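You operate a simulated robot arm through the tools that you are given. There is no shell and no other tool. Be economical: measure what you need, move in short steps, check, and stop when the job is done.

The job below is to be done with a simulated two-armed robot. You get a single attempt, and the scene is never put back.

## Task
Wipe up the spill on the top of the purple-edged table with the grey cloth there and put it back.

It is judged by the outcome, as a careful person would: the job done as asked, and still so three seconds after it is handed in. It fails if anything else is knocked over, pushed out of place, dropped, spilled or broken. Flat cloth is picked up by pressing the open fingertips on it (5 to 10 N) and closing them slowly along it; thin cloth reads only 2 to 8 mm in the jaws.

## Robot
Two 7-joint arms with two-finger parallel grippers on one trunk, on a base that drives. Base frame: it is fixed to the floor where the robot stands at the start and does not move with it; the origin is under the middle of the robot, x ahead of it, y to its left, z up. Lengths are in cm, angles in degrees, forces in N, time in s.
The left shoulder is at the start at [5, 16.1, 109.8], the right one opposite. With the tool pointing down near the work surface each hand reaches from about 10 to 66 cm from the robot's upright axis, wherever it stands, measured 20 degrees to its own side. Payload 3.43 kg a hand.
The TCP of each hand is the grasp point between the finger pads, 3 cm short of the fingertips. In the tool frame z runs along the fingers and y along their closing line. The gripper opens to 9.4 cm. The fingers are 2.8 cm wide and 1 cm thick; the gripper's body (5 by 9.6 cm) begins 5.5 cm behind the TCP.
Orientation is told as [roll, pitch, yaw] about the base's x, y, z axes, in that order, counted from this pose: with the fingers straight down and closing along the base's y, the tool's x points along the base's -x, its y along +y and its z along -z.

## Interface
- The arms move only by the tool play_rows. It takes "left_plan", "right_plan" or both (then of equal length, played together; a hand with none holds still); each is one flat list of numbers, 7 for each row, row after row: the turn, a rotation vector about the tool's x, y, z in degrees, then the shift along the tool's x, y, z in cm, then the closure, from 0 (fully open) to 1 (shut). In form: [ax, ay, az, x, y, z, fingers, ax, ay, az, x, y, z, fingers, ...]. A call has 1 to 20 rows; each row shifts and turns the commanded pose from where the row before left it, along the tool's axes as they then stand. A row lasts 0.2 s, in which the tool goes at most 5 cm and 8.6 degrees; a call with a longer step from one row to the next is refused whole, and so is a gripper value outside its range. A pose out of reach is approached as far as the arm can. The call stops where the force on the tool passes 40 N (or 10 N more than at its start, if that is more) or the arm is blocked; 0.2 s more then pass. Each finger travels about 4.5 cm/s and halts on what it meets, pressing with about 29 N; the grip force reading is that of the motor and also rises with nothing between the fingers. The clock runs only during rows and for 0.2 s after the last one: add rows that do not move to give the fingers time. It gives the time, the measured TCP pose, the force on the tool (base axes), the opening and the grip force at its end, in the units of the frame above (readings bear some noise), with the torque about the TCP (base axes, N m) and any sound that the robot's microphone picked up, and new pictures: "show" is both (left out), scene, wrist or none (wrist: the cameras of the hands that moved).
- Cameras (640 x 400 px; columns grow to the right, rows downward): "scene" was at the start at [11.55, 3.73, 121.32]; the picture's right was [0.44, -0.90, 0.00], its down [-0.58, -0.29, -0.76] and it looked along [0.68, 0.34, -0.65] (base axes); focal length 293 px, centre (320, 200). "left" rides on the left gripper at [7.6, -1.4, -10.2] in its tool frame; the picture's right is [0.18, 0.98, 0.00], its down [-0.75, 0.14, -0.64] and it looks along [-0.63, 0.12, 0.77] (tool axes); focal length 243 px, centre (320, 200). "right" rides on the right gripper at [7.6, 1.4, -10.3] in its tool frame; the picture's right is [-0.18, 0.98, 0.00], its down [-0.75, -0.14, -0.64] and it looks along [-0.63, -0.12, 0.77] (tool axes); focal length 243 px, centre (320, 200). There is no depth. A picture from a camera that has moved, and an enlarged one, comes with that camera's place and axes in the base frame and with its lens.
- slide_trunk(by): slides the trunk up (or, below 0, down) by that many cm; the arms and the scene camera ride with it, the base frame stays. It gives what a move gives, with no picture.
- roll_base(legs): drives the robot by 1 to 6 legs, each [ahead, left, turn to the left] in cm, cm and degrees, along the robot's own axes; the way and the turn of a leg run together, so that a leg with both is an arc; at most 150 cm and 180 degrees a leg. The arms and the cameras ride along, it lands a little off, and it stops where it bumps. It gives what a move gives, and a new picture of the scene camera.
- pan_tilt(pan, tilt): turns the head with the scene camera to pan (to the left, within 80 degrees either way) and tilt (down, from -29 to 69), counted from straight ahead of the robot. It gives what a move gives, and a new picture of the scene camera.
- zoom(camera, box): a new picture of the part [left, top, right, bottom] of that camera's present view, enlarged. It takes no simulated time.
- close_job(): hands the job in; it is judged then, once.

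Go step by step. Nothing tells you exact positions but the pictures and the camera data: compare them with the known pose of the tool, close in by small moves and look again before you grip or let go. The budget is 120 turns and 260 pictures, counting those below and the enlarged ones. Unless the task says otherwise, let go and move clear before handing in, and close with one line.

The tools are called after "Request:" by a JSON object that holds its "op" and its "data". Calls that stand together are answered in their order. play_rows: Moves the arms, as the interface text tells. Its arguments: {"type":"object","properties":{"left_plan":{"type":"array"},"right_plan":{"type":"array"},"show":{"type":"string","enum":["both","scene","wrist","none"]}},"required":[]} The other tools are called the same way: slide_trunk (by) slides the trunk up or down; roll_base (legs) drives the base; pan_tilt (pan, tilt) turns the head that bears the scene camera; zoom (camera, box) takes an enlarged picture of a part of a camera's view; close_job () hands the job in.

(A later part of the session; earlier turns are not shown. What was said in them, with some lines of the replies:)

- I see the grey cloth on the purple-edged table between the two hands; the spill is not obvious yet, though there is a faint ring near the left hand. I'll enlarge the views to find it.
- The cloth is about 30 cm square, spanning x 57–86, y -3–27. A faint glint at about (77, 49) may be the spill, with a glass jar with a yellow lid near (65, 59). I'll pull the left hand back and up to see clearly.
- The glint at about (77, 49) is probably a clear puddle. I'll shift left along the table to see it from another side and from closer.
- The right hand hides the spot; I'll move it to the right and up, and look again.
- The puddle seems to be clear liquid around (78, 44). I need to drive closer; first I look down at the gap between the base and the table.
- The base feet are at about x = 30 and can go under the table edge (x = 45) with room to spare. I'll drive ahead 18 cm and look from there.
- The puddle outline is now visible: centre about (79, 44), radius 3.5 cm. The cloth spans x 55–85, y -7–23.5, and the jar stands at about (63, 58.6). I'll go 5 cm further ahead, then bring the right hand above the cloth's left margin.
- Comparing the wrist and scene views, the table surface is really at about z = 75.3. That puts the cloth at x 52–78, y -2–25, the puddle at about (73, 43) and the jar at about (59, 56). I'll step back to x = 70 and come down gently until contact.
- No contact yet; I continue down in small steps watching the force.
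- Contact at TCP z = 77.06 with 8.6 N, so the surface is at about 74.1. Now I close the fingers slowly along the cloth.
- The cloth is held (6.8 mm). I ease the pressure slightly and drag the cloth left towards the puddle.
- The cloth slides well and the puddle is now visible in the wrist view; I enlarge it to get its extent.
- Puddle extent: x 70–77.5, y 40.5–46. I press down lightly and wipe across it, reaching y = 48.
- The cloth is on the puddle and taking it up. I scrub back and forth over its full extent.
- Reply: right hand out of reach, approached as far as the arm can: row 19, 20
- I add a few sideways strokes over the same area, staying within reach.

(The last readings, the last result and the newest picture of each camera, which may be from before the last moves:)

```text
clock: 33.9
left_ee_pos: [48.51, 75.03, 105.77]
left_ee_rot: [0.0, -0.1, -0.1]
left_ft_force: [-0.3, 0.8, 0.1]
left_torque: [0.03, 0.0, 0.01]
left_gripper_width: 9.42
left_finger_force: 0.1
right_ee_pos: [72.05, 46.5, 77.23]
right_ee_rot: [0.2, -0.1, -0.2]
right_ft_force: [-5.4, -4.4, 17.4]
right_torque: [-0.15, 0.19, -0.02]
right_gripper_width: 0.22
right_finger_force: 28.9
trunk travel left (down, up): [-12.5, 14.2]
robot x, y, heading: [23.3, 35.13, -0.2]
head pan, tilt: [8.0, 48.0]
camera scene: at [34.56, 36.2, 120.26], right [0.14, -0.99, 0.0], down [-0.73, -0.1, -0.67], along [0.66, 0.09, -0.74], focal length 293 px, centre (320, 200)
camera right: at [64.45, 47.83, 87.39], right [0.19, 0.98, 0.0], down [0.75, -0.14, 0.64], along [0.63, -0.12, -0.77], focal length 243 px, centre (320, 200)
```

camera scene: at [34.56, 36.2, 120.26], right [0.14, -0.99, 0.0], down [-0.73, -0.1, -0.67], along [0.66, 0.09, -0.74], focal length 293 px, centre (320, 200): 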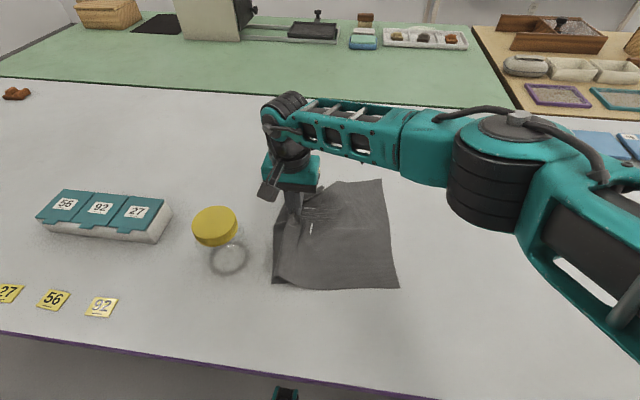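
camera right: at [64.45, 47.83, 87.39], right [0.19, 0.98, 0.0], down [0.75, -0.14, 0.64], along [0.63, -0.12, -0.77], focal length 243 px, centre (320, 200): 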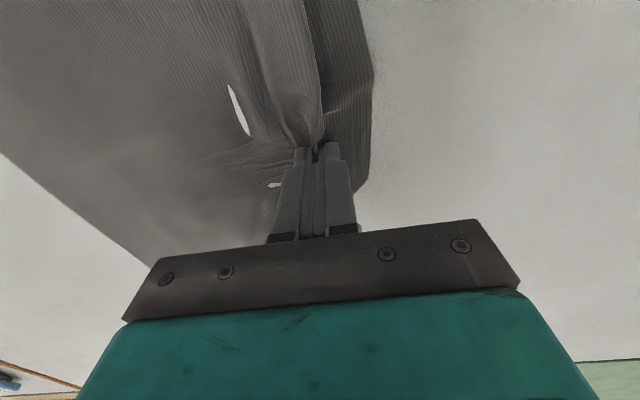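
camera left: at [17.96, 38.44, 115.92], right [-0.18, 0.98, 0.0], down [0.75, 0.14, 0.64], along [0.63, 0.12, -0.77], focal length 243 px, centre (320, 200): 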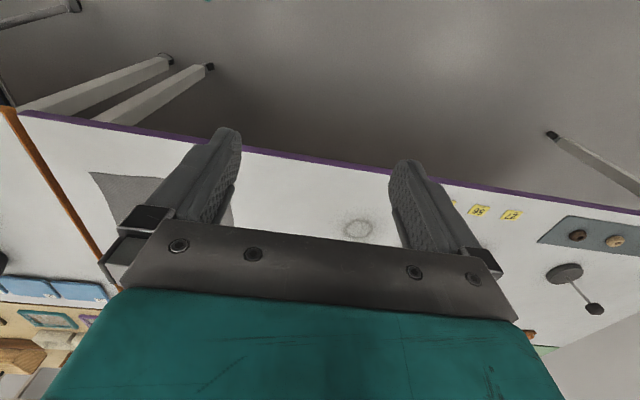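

Now I'll let go, lift clear and look at the result under the free camera view.

Request:
{"op": "play_rows", "data": {"right_plan": [0, 0, 0, 0, 0, -0.1, 0.9, 0, 0, 0, 0, 0, 0, 0.75, 0, 0, 0, 0, 0, 0, 0.6, 0, 0, 0, 0, 0, 0, 0.45, 0, 0, 0, 0, 0, 0, 0.35, 0, 0, 0, 0, 0, 0, 0.35, 0, 0, 0, 0, 0, -2, 0.35, 0, 0, 0, 0, 0, -3, 0.35, 0, 0, 0, 0, -2, -3, 0.35, 0, 0, 0, 0.5, -3.5, 0, 0.35, 0, 0, 0, 0.5, -3.5, 0, 0.35, 0, 0, 0, 0.5, -3.5, 0, 0.35, 0, 0, 0, 0.5, -2, 0, 0.35, 0, 0, 0, 0, 0, 0, 0.35]}}

```text
clock: 36.9
left_ee_pos: [48.68, 75.07, 105.69]
left_ee_rot: [0.0, -0.1, -0.1]
left_ft_force: [-0.3, 0.7, 0.2]
left_torque: [0.0, 0.0, -0.01]
left_gripper_width: 9.42
left_finger_force: 0.0
right_ee_pos: [70.02, 31.94, 85.07]
right_ee_rot: [-0.1, 0.0, -0.2]
right_ft_force: [-0.1, 0.0, 0.4]
right_torque: [0.02, 0.01, 0.0]
right_gripper_width: 6.11
right_finger_force: 0.0
trunk travel left (down, up): [-12.5, 14.2]
robot x, y, heading: [23.21, 35.33, -0.3]
head pan, tilt: [8.0, 48.0]
camera scene: at [34.72, 36.27, 120.24], right [0.14, -0.99, 0.0], down [-0.74, -0.1, -0.67], along [0.66, 0.09, -0.74], focal length 293 px, centre (320, 200)
camera right: at [62.53, 33.2, 95.35], right [0.19, 0.98, 0.0], down [0.75, -0.14, 0.64], along [0.63, -0.12, -0.77], focal length 243 px, centre (320, 200)
```

scene: 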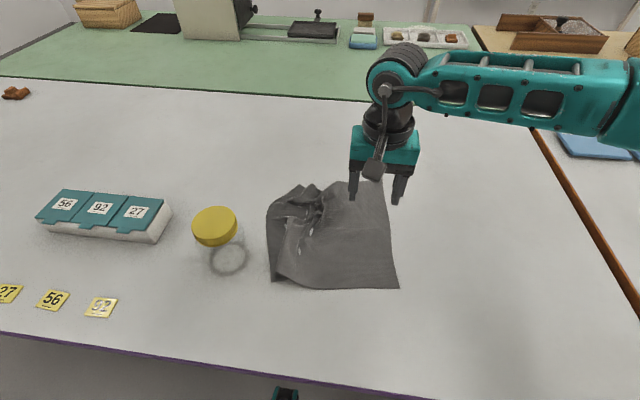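
right: 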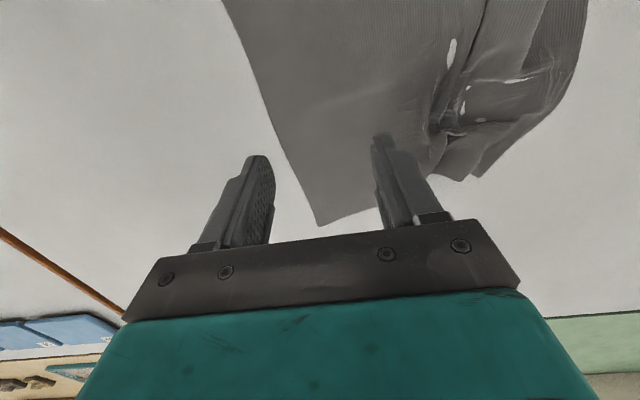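

The cloth's right edge runs along y ≈ 27–29. I'll grip 5 cm inside it at (70, 33) to pull it back the way it came; going down now.

Request:
{"op": "play_rows", "data": {"right_plan": [0, 0, 0, 0, 1, 2.5, 0.35, 0, 0, 0, 0, 0, 2.5, 0.35, 0, 0, 0, 0, 0, 1.5, 0.35, 0, 0, 0, 0, 0, 1, 0.35, 0, 0, 0, 0, 0, 0.3, 0.35, 0, 0, 0, 0, 0, 0, 0.35], "show": "none"}}

Request:
{"op": "play_rows", "data": {"right_plan": [0, 0, 0, 0, 0, 0.2, 0.35, 0, 0, 0, 0, 0, 0, 0.35], "show": "wrist"}}

```text
clock: 38.3
left_ee_pos: [48.64, 74.99, 105.59]
left_ee_rot: [0.0, 0.0, 0.0]
left_ft_force: [0.3, 0.6, 0.7]
left_torque: [-0.03, 0.0, 0.01]
left_gripper_width: 9.4
left_finger_force: 0.1
right_ee_pos: [70.11, 32.8, 77.25]
right_ee_rot: [0.0, 0.0, -0.2]
right_ft_force: [0.4, -0.2, -1.4]
right_torque: [-0.02, 0.03, 0.01]
right_gripper_width: 6.12
right_finger_force: 0.1
trunk travel left (down, up): [-12.5, 14.2]
robot x, y, heading: [23.52, 34.91, -0.0]
head pan, tilt: [8.0, 48.0]
```

```text
clock: 38.9
left_ee_pos: [48.62, 75.12, 105.63]
left_ee_rot: [-0.1, 0.0, -0.1]
left_ft_force: [0.0, 0.4, -0.7]
left_torque: [0.01, 0.01, -0.03]
left_gripper_width: 9.38
left_finger_force: 0.0
right_ee_pos: [70.08, 32.8, 77.13]
right_ee_rot: [0.0, 0.0, -0.3]
right_ft_force: [-0.3, -0.8, 2.2]
right_torque: [-0.04, 0.0, 0.01]
right_gripper_width: 6.12
right_finger_force: 0.1
trunk travel left (down, up): [-12.5, 14.2]
robot x, y, heading: [23.09, 34.93, -0.3]
head pan, tilt: [8.0, 48.0]
camera right: at [62.53, 34.2, 87.4], right [0.19, 0.98, 0.0], down [0.75, -0.14, 0.64], along [0.63, -0.12, -0.77], focal length 243 px, centre (320, 200)
```

right: 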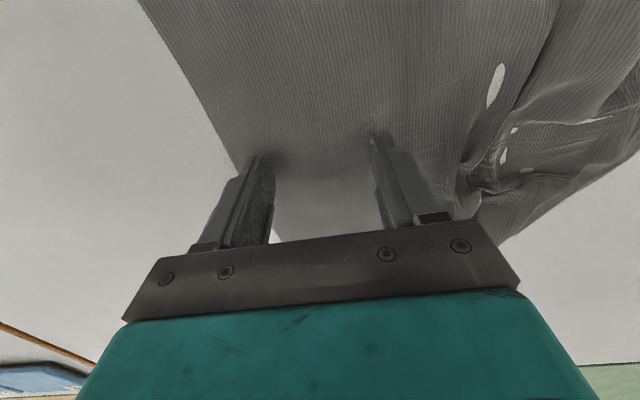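

The left finger sits right at the cloth edge; I'll lift a touch, shift 1.3 cm inward, press and close slowly.

Request:
{"op": "play_rows", "data": {"right_plan": [0, 0, 0, 0, 0, -0.6, 0.35, 0, 0, 0, 0, 1.3, 0, 0.35, 0, 0, 0, 0, 0, 0.4, 0.35, 0, 0, 0, 0, 0, 0.3, 0.35, 0, 0, 0, 0, 0, 0, 0.35, 0, 0, 0, 0, 0, 0, 0.42, 0, 0, 0, 0, 0, 0, 0.49, 0, 0, 0, 0, 0, 0, 0.56, 0, 0, 0, 0, 0, 0, 0.63, 0, 0, 0, 0, 0, 0, 0.7, 0, 0, 0, 0, 0, 0, 0.76, 0, 0, 0, 0, 0, 0, 0.82, 0, 0, 0, 0, 0, 0, 0.88, 0, 0, 0, 0, 0, 0, 0.94, 0, 0, 0, 0, 0, 0, 1, 0, 0, 0, 0, 0, 0, 1, 0, 0, 0, 0, 0, 0, 1]}}

```text
clock: 42.5
left_ee_pos: [48.58, 75.16, 105.69]
left_ee_rot: [-0.1, -0.1, -0.1]
left_ft_force: [0.6, 0.3, 0.8]
left_torque: [-0.01, 0.0, 0.01]
left_gripper_width: 9.38
left_finger_force: 0.0
right_ee_pos: [69.98, 34.14, 77.05]
right_ee_rot: [0.2, -0.1, -0.1]
right_ft_force: [1.1, 3.3, 16.3]
right_torque: [0.07, 0.01, 0.0]
right_gripper_width: 0.19
right_finger_force: 29.3
trunk travel left (down, up): [-12.5, 14.2]
robot x, y, heading: [22.77, 35.43, 0.0]
head pan, tilt: [8.0, 48.0]
camera scene: at [34.61, 36.28, 120.26], right [0.14, -0.99, 0.0], down [-0.74, -0.1, -0.67], along [0.66, 0.09, -0.74], focal length 293 px, centre (320, 200)
camera right: at [62.39, 35.56, 87.38], right [0.19, 0.98, 0.0], down [0.75, -0.14, 0.64], along [0.63, -0.12, -0.77], focal length 243 px, centre (320, 200)
```

scene: 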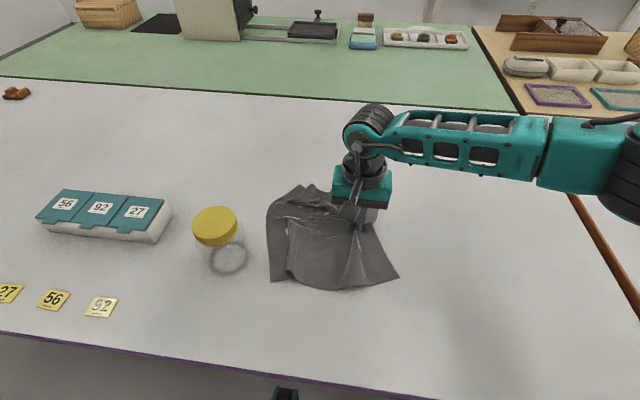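
right: 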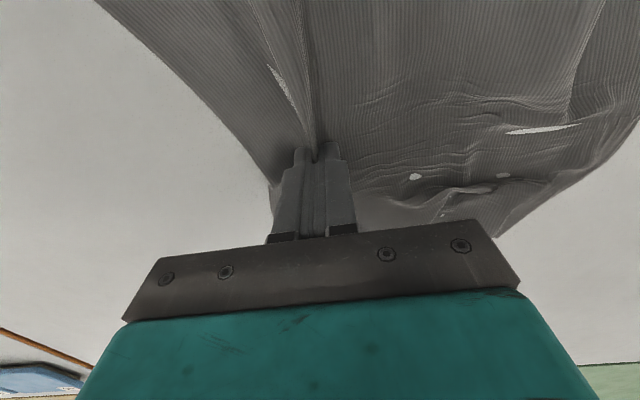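

Gripped. I drag right by about 16 cm first to uncover the wiped area and check it.

Request:
{"op": "play_rows", "data": {"right_plan": [0, 0, 0, 0, 0, -0.15, 1, 0, 0, 0, 0.15, -1.6, 0, 1, 0, 0, 0, 0.15, -1.6, 0, 1, 0, 0, 0, 0.15, -1.6, 0, 1, 0, 0, 0, 0.15, -1.6, 0, 1, 0, 0, 0, 0.15, -1.6, 0, 1, 0, 0, 0, 0.15, -1.6, 0, 1, 0, 0, 0, 0.15, -1.6, 0, 1, 0, 0, 0, 0.15, -1.6, 0, 1, 0, 0, 0, 0.15, -1.6, 0, 1, 0, 0, 0, 0.15, -1.6, 0, 1, 0, 0, 0, 0, 0, 0, 1]}}

Request:
{"op": "zoom", "data": {"camera": "scene", "box": [240, 140, 400, 240]}}

```text
clock: 45.1
left_ee_pos: [48.65, 75.22, 105.72]
left_ee_rot: [0.0, 0.0, -0.1]
left_ft_force: [0.0, -0.7, 0.5]
left_torque: [0.0, 0.0, 0.01]
left_gripper_width: 9.37
left_finger_force: 0.1
right_ee_pos: [68.49, 18.11, 77.08]
right_ee_rot: [0.0, 0.1, -0.3]
right_ft_force: [-0.2, 0.5, 1.9]
right_torque: [0.03, 0.0, 0.01]
right_gripper_width: 0.23
right_finger_force: 29.3
trunk travel left (down, up): [-12.5, 14.2]
robot x, y, heading: [22.83, 35.02, -0.1]
head pan, tilt: [8.0, 48.0]
camera scene: at [34.71, 36.27, 120.24], right [0.14, -0.99, 0.0], down [-0.74, -0.1, -0.67], along [0.66, 0.09, -0.74], focal length 293 px, centre (320, 200)
camera right: at [60.9, 19.47, 87.41], right [0.19, 0.98, 0.0], down [0.75, -0.14, 0.64], along [0.63, -0.12, -0.77], focal length 243 px, centre (320, 200)
```

scene: 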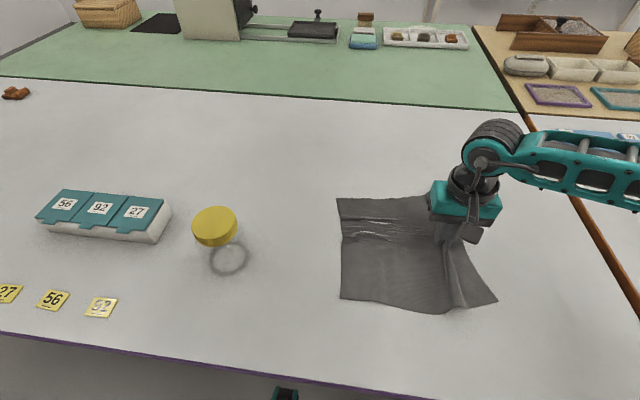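
right: 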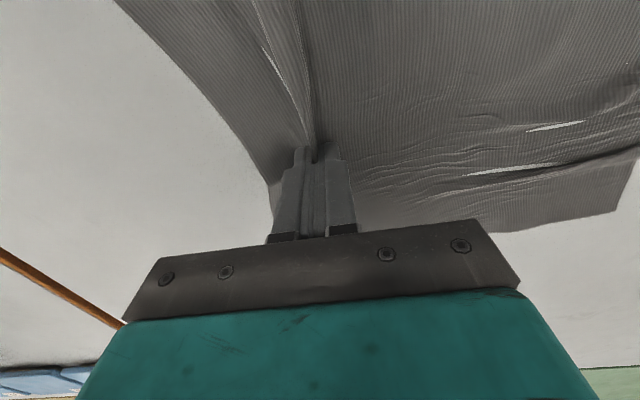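

```text
4.00 times, centred on (320, 190) of scene
camera zoom: at [34.71, 36.27, 120.24], right [0.14, -0.99, 0.0], down [-0.74, -0.1, -0.67], along [0.66, 0.09, -0.74], focal length 1173 px, centre (320, 240)
```

zoom: 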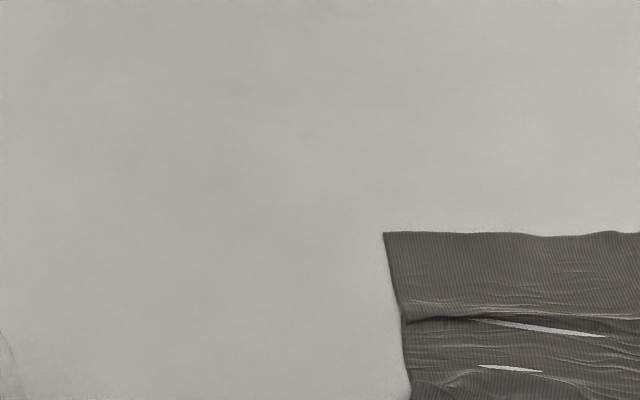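

The table is clean where the puddle was: no glint left. I pull the cloth the remaining 13.5 cm back to its place.

Request:
{"op": "play_rows", "data": {"right_plan": [0, 0, 0, 0.1, -1.5, 0, 1, 0, 0, 0, 0.1, -1.5, 0, 1, 0, 0, 0, 0.1, -1.5, 0, 1, 0, 0, 0, 0.1, -1.5, 0, 1, 0, 0, 0, 0.1, -1.5, 0, 1, 0, 0, 0, 0.1, -1.5, 0, 1, 0, 0, 0, 0.1, -1.5, 0, 1, 0, 0, 0, 0.1, -1.5, 0, 1, 0, 0, 0, 0.1, -1.5, 0, 1, 0, 0, 0, 0, 0, 0, 1]}}

```text
clock: 47.3
left_ee_pos: [48.58, 75.14, 105.61]
left_ee_rot: [0.1, 0.0, 0.0]
left_ft_force: [-0.8, 0.1, -0.1]
left_torque: [0.0, 0.02, 0.0]
left_gripper_width: 9.42
left_finger_force: 0.1
right_ee_pos: [67.54, 4.53, 77.11]
right_ee_rot: [0.1, 0.0, -0.2]
right_ft_force: [0.3, -0.1, 1.0]
right_torque: [0.01, 0.0, 0.02]
right_gripper_width: 0.21
right_finger_force: 29.0
trunk travel left (down, up): [-12.5, 14.2]
robot x, y, heading: [22.93, 35.27, -0.4]
head pan, tilt: [8.0, 48.0]
camera scene: at [34.72, 36.27, 120.24], right [0.14, -0.99, 0.0], down [-0.74, -0.1, -0.67], along [0.66, 0.09, -0.74], focal length 293 px, centre (320, 200)
camera right: at [59.94, 5.96, 87.41], right [0.19, 0.98, 0.0], down [0.75, -0.14, 0.64], along [0.63, -0.12, -0.77], focal length 243 px, centre (320, 200)
```

scene: 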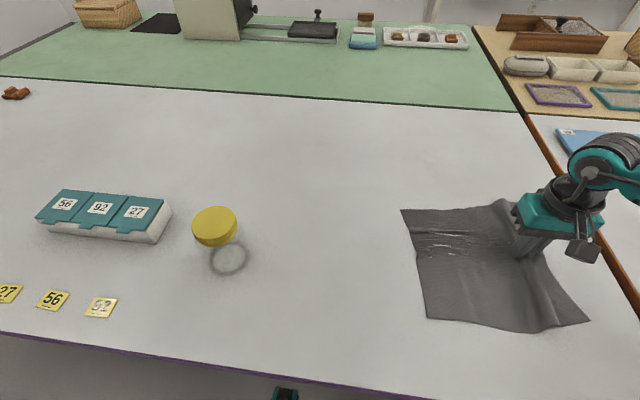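
right: 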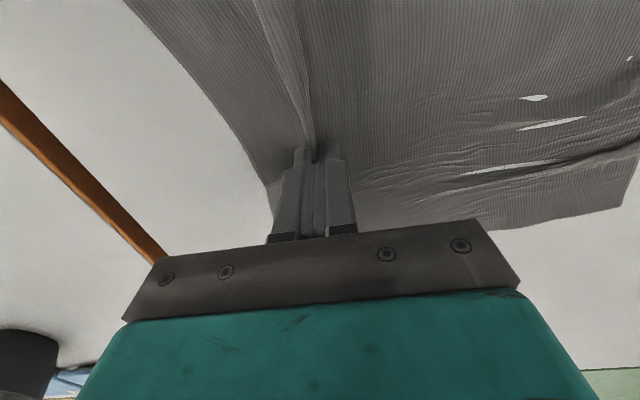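

The cloth is almost back in its place. I release by opening slowly in contact (this spreads the fold), then lift and look.

Request:
{"op": "play_rows", "data": {"right_plan": [0, 0, 0, 0, 0, 0, 0.9, 0, 0, 0, 0, 0, 0, 0.8, 0, 0, 0, 0, 0, 0, 0.7, 0, 0, 0, 0, 0, 0, 0.6, 0, 0, 0, 0, 0, 0, 0.5, 0, 0, 0, 0, 0, 0, 0.4, 0, 0, 0, 0, 0, 0, 0.3, 0, 0, 0, 0, 0, 0, 0.3, 0, 0, 0, 0, 0, -2, 0.3, 0, 0, 0, 0, 0, -3, 0.3, 0, 0, 0, 1, 0, -4, 0.3, 0, 0, 0, 2, 0, -4, 0.3, 0, 0, 0, 3, 0, -3, 0.3, 0, 0, 0, 3, 0, -2, 0.3, 0, 0, 0, 3, 0, 0, 0.3, 0, 0, 0, 0, 0, 0, 0.3]}}

Request:
{"op": "zoom", "data": {"camera": "scene", "box": [360, 170, 640, 350]}}

```text
clock: 50.7
left_ee_pos: [48.62, 75.11, 105.62]
left_ee_rot: [0.0, 0.0, 0.0]
left_ft_force: [-0.1, 0.5, 0.5]
left_torque: [0.01, 0.03, 0.01]
left_gripper_width: 9.41
left_finger_force: 0.1
right_ee_pos: [55.47, 4.47, 95.23]
right_ee_rot: [0.0, 0.0, -0.3]
right_ft_force: [-0.5, -0.3, 0.4]
right_torque: [0.01, 0.0, -0.02]
right_gripper_width: 6.59
right_finger_force: 0.2
trunk travel left (down, up): [-12.5, 14.2]
robot x, y, heading: [23.06, 35.17, -0.3]
head pan, tilt: [8.0, 48.0]
camera scene: at [34.72, 36.26, 120.24], right [0.14, -0.99, 0.0], down [-0.74, -0.1, -0.67], along [0.66, 0.09, -0.74], focal length 293 px, centre (320, 200)
camera right: at [47.87, 5.92, 105.51], right [0.19, 0.98, 0.0], down [0.75, -0.14, 0.64], along [0.63, -0.12, -0.77], focal length 243 px, centre (320, 200)
```

scene: 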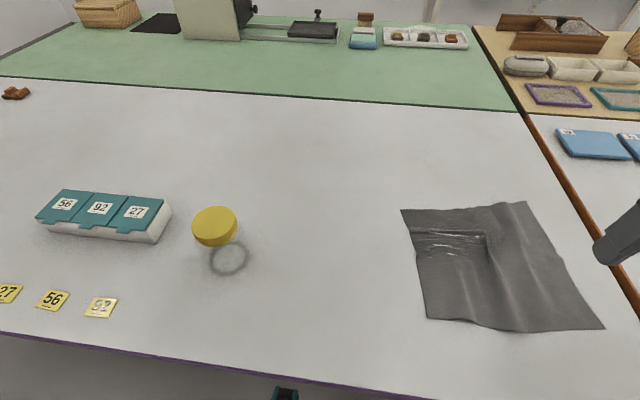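
right: 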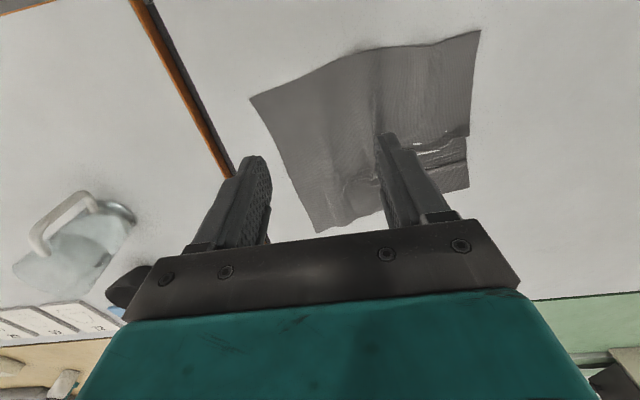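

```text
2.22 times, centred on (500, 260) of scene
camera zoom: at [34.72, 36.26, 120.24], right [0.14, -0.99, 0.0], down [-0.74, -0.1, -0.67], along [0.66, 0.09, -0.74], focal length 652 px, centre (-80, 67)
```

zoom: 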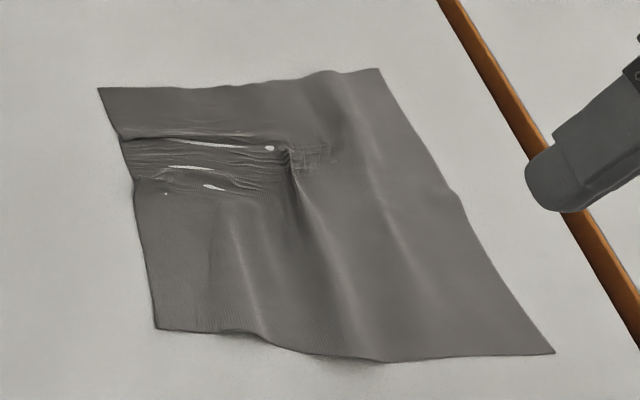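

The cloth is spread within about 1 cm of its original place. I check the wiped spot once more closely, with the wrist camera from the same viewpoint that showed the puddle before.

Request:
{"op": "play_rows", "data": {"right_plan": [0, 0, 0, -3, 4, 0, 0.3, 0, 0, 0, -3, 4, 0, 0.3, 0, 0, 0, -3, 4, 0, 0.3, 0, 0, 0, -3, 4, 0, 0.3, 0, 0, 0, -3, 4, 0, 0.3, 0, 0, 0, -1.5, 4, 2, 0.3, 0, 0, 0, 0, 2.5, 4, 0.3, 0, 0, 0, 0, 0, 4, 0.3, 0, 0, 0, 0, 0, 4, 0.3, 0, 0, 0, 0, 0, 2, 0.3, 0, 0, 0, 0, 0, 0, 0.3], "show": "wrist"}}

Request:
{"op": "zoom", "data": {"camera": "right", "box": [380, 30, 640, 230]}}

Request:
{"op": "zoom", "data": {"camera": "scene", "box": [265, 175, 361, 235]}}

```text
clock: 53.1
left_ee_pos: [48.74, 75.14, 105.72]
left_ee_rot: [0.1, -0.1, -0.2]
left_ft_force: [0.0, 0.8, 0.3]
left_torque: [-0.02, 0.0, 0.01]
left_gripper_width: 9.36
left_finger_force: 0.2
right_ee_pos: [72.15, 31.15, 79.05]
right_ee_rot: [0.0, 0.0, -0.2]
right_ft_force: [0.2, 0.6, -0.4]
right_torque: [0.01, 0.02, 0.0]
right_gripper_width: 6.56
right_finger_force: 0.1
trunk travel left (down, up): [-12.5, 14.2]
robot x, y, heading: [23.11, 35.25, 0.0]
head pan, tilt: [8.0, 48.0]
camera right: at [64.61, 32.61, 89.4], right [0.19, 0.98, 0.0], down [0.75, -0.14, 0.64], along [0.63, -0.12, -0.77], focal length 243 px, centre (320, 200)
```

right: 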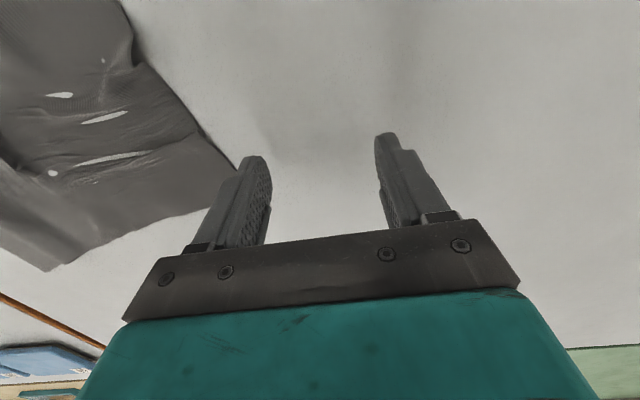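

```text
2.00 times, centred on (510, 130) of right
camera zoom: at [64.61, 32.61, 89.4], right [0.19, 0.98, 0.0], down [0.75, -0.14, 0.64], along [0.63, -0.12, -0.77], focal length 485 px, centre (-60, 340)
```

zoom: 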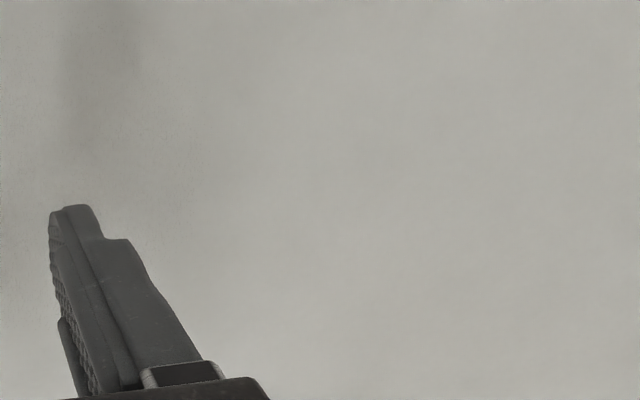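

```text
6.67 times, centred on (313, 205) of scene
camera zoom: at [34.72, 36.26, 120.24], right [0.14, -0.99, 0.0], down [-0.74, -0.1, -0.67], along [0.66, 0.09, -0.74], focal length 1955 px, centre (367, 167)
```

zoom: 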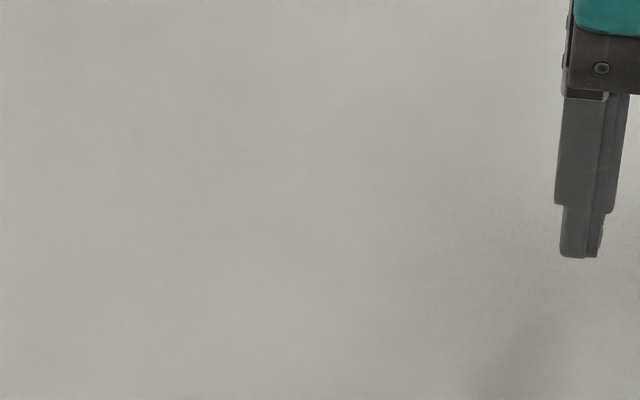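

The spill is gone and the cloth is back. I raise the hand clear and then hand in.

Request:
{"op": "play_rows", "data": {"right_plan": [0, 0, 0, 0, 0, -4, 0.3, 0, 0, 0, 0, 0, -4, 0.3, 0, 0, 0, 0, 0, -4, 0.3, 0, 0, 0, 2, -1, -4, 0.3, 0, 0, 0, 4, -1, -3, 0.3, 0, 0, 0, 4, -1, 0, 0.3, 0, 0, 0, 4, 0, 0, 0.3, 0, 0, 0, 0, 0, 0, 0.3], "show": "scene"}}

```text
refused: row 5 steps farther than a row can; nothing moved
```

The last move was refused for one long step; I repeat it with shorter steps.

Request:
{"op": "play_rows", "data": {"right_plan": [0, 0, 0, 0, 0, -4, 0.3, 0, 0, 0, 0, 0, -4, 0.3, 0, 0, 0, 0, 0, -4, 0.3, 0, 0, 0, 2, 0, -4, 0.3, 0, 0, 0, 3, -1, -3, 0.3, 0, 0, 0, 4, -1, 0, 0.3, 0, 0, 0, 4, 0, 0, 0.3, 0, 0, 0, 0, 0, 0, 0.3], "show": "scene"}}

```text
clock: 54.9
left_ee_pos: [48.58, 75.16, 105.62]
left_ee_rot: [0.0, 0.1, -0.1]
left_ft_force: [-0.8, 0.0, -0.1]
left_torque: [-0.01, 0.0, 0.0]
left_gripper_width: 9.39
left_finger_force: 0.0
right_ee_pos: [59.14, 29.18, 98.34]
right_ee_rot: [0.0, 0.1, -0.3]
right_ft_force: [0.2, 0.3, -0.1]
right_torque: [-0.05, -0.01, -0.02]
right_gripper_width: 6.58
right_finger_force: 0.0
trunk travel left (down, up): [-12.5, 14.2]
robot x, y, heading: [23.04, 35.33, -0.1]
head pan, tilt: [8.0, 48.0]
camera scene: at [34.72, 36.26, 120.24], right [0.14, -0.99, 0.0], down [-0.74, -0.1, -0.67], along [0.66, 0.09, -0.74], focal length 293 px, centre (320, 200)
```

scene: 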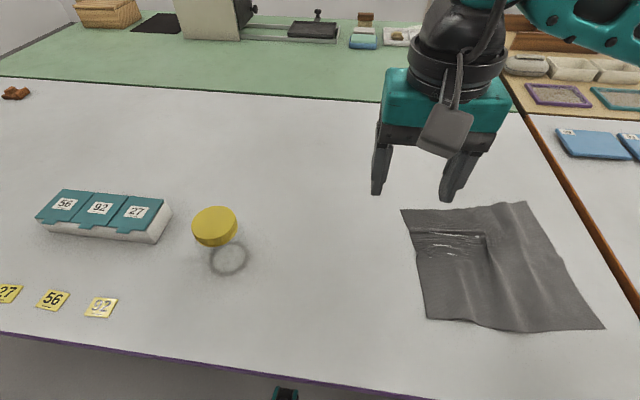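

The hand is clear, the table is dry and the cloth is back in its place with nothing else moved, so I hand in.

Request:
{"op": "close_job", "data": {}}

```text
The job is handed in.
```

I wiped up the spill and put the grey cloth back within about 1 cm of where it started. It lies spread out but a little wrinkled. The close-up views show no liquid left, and nothing else on the table was moved.
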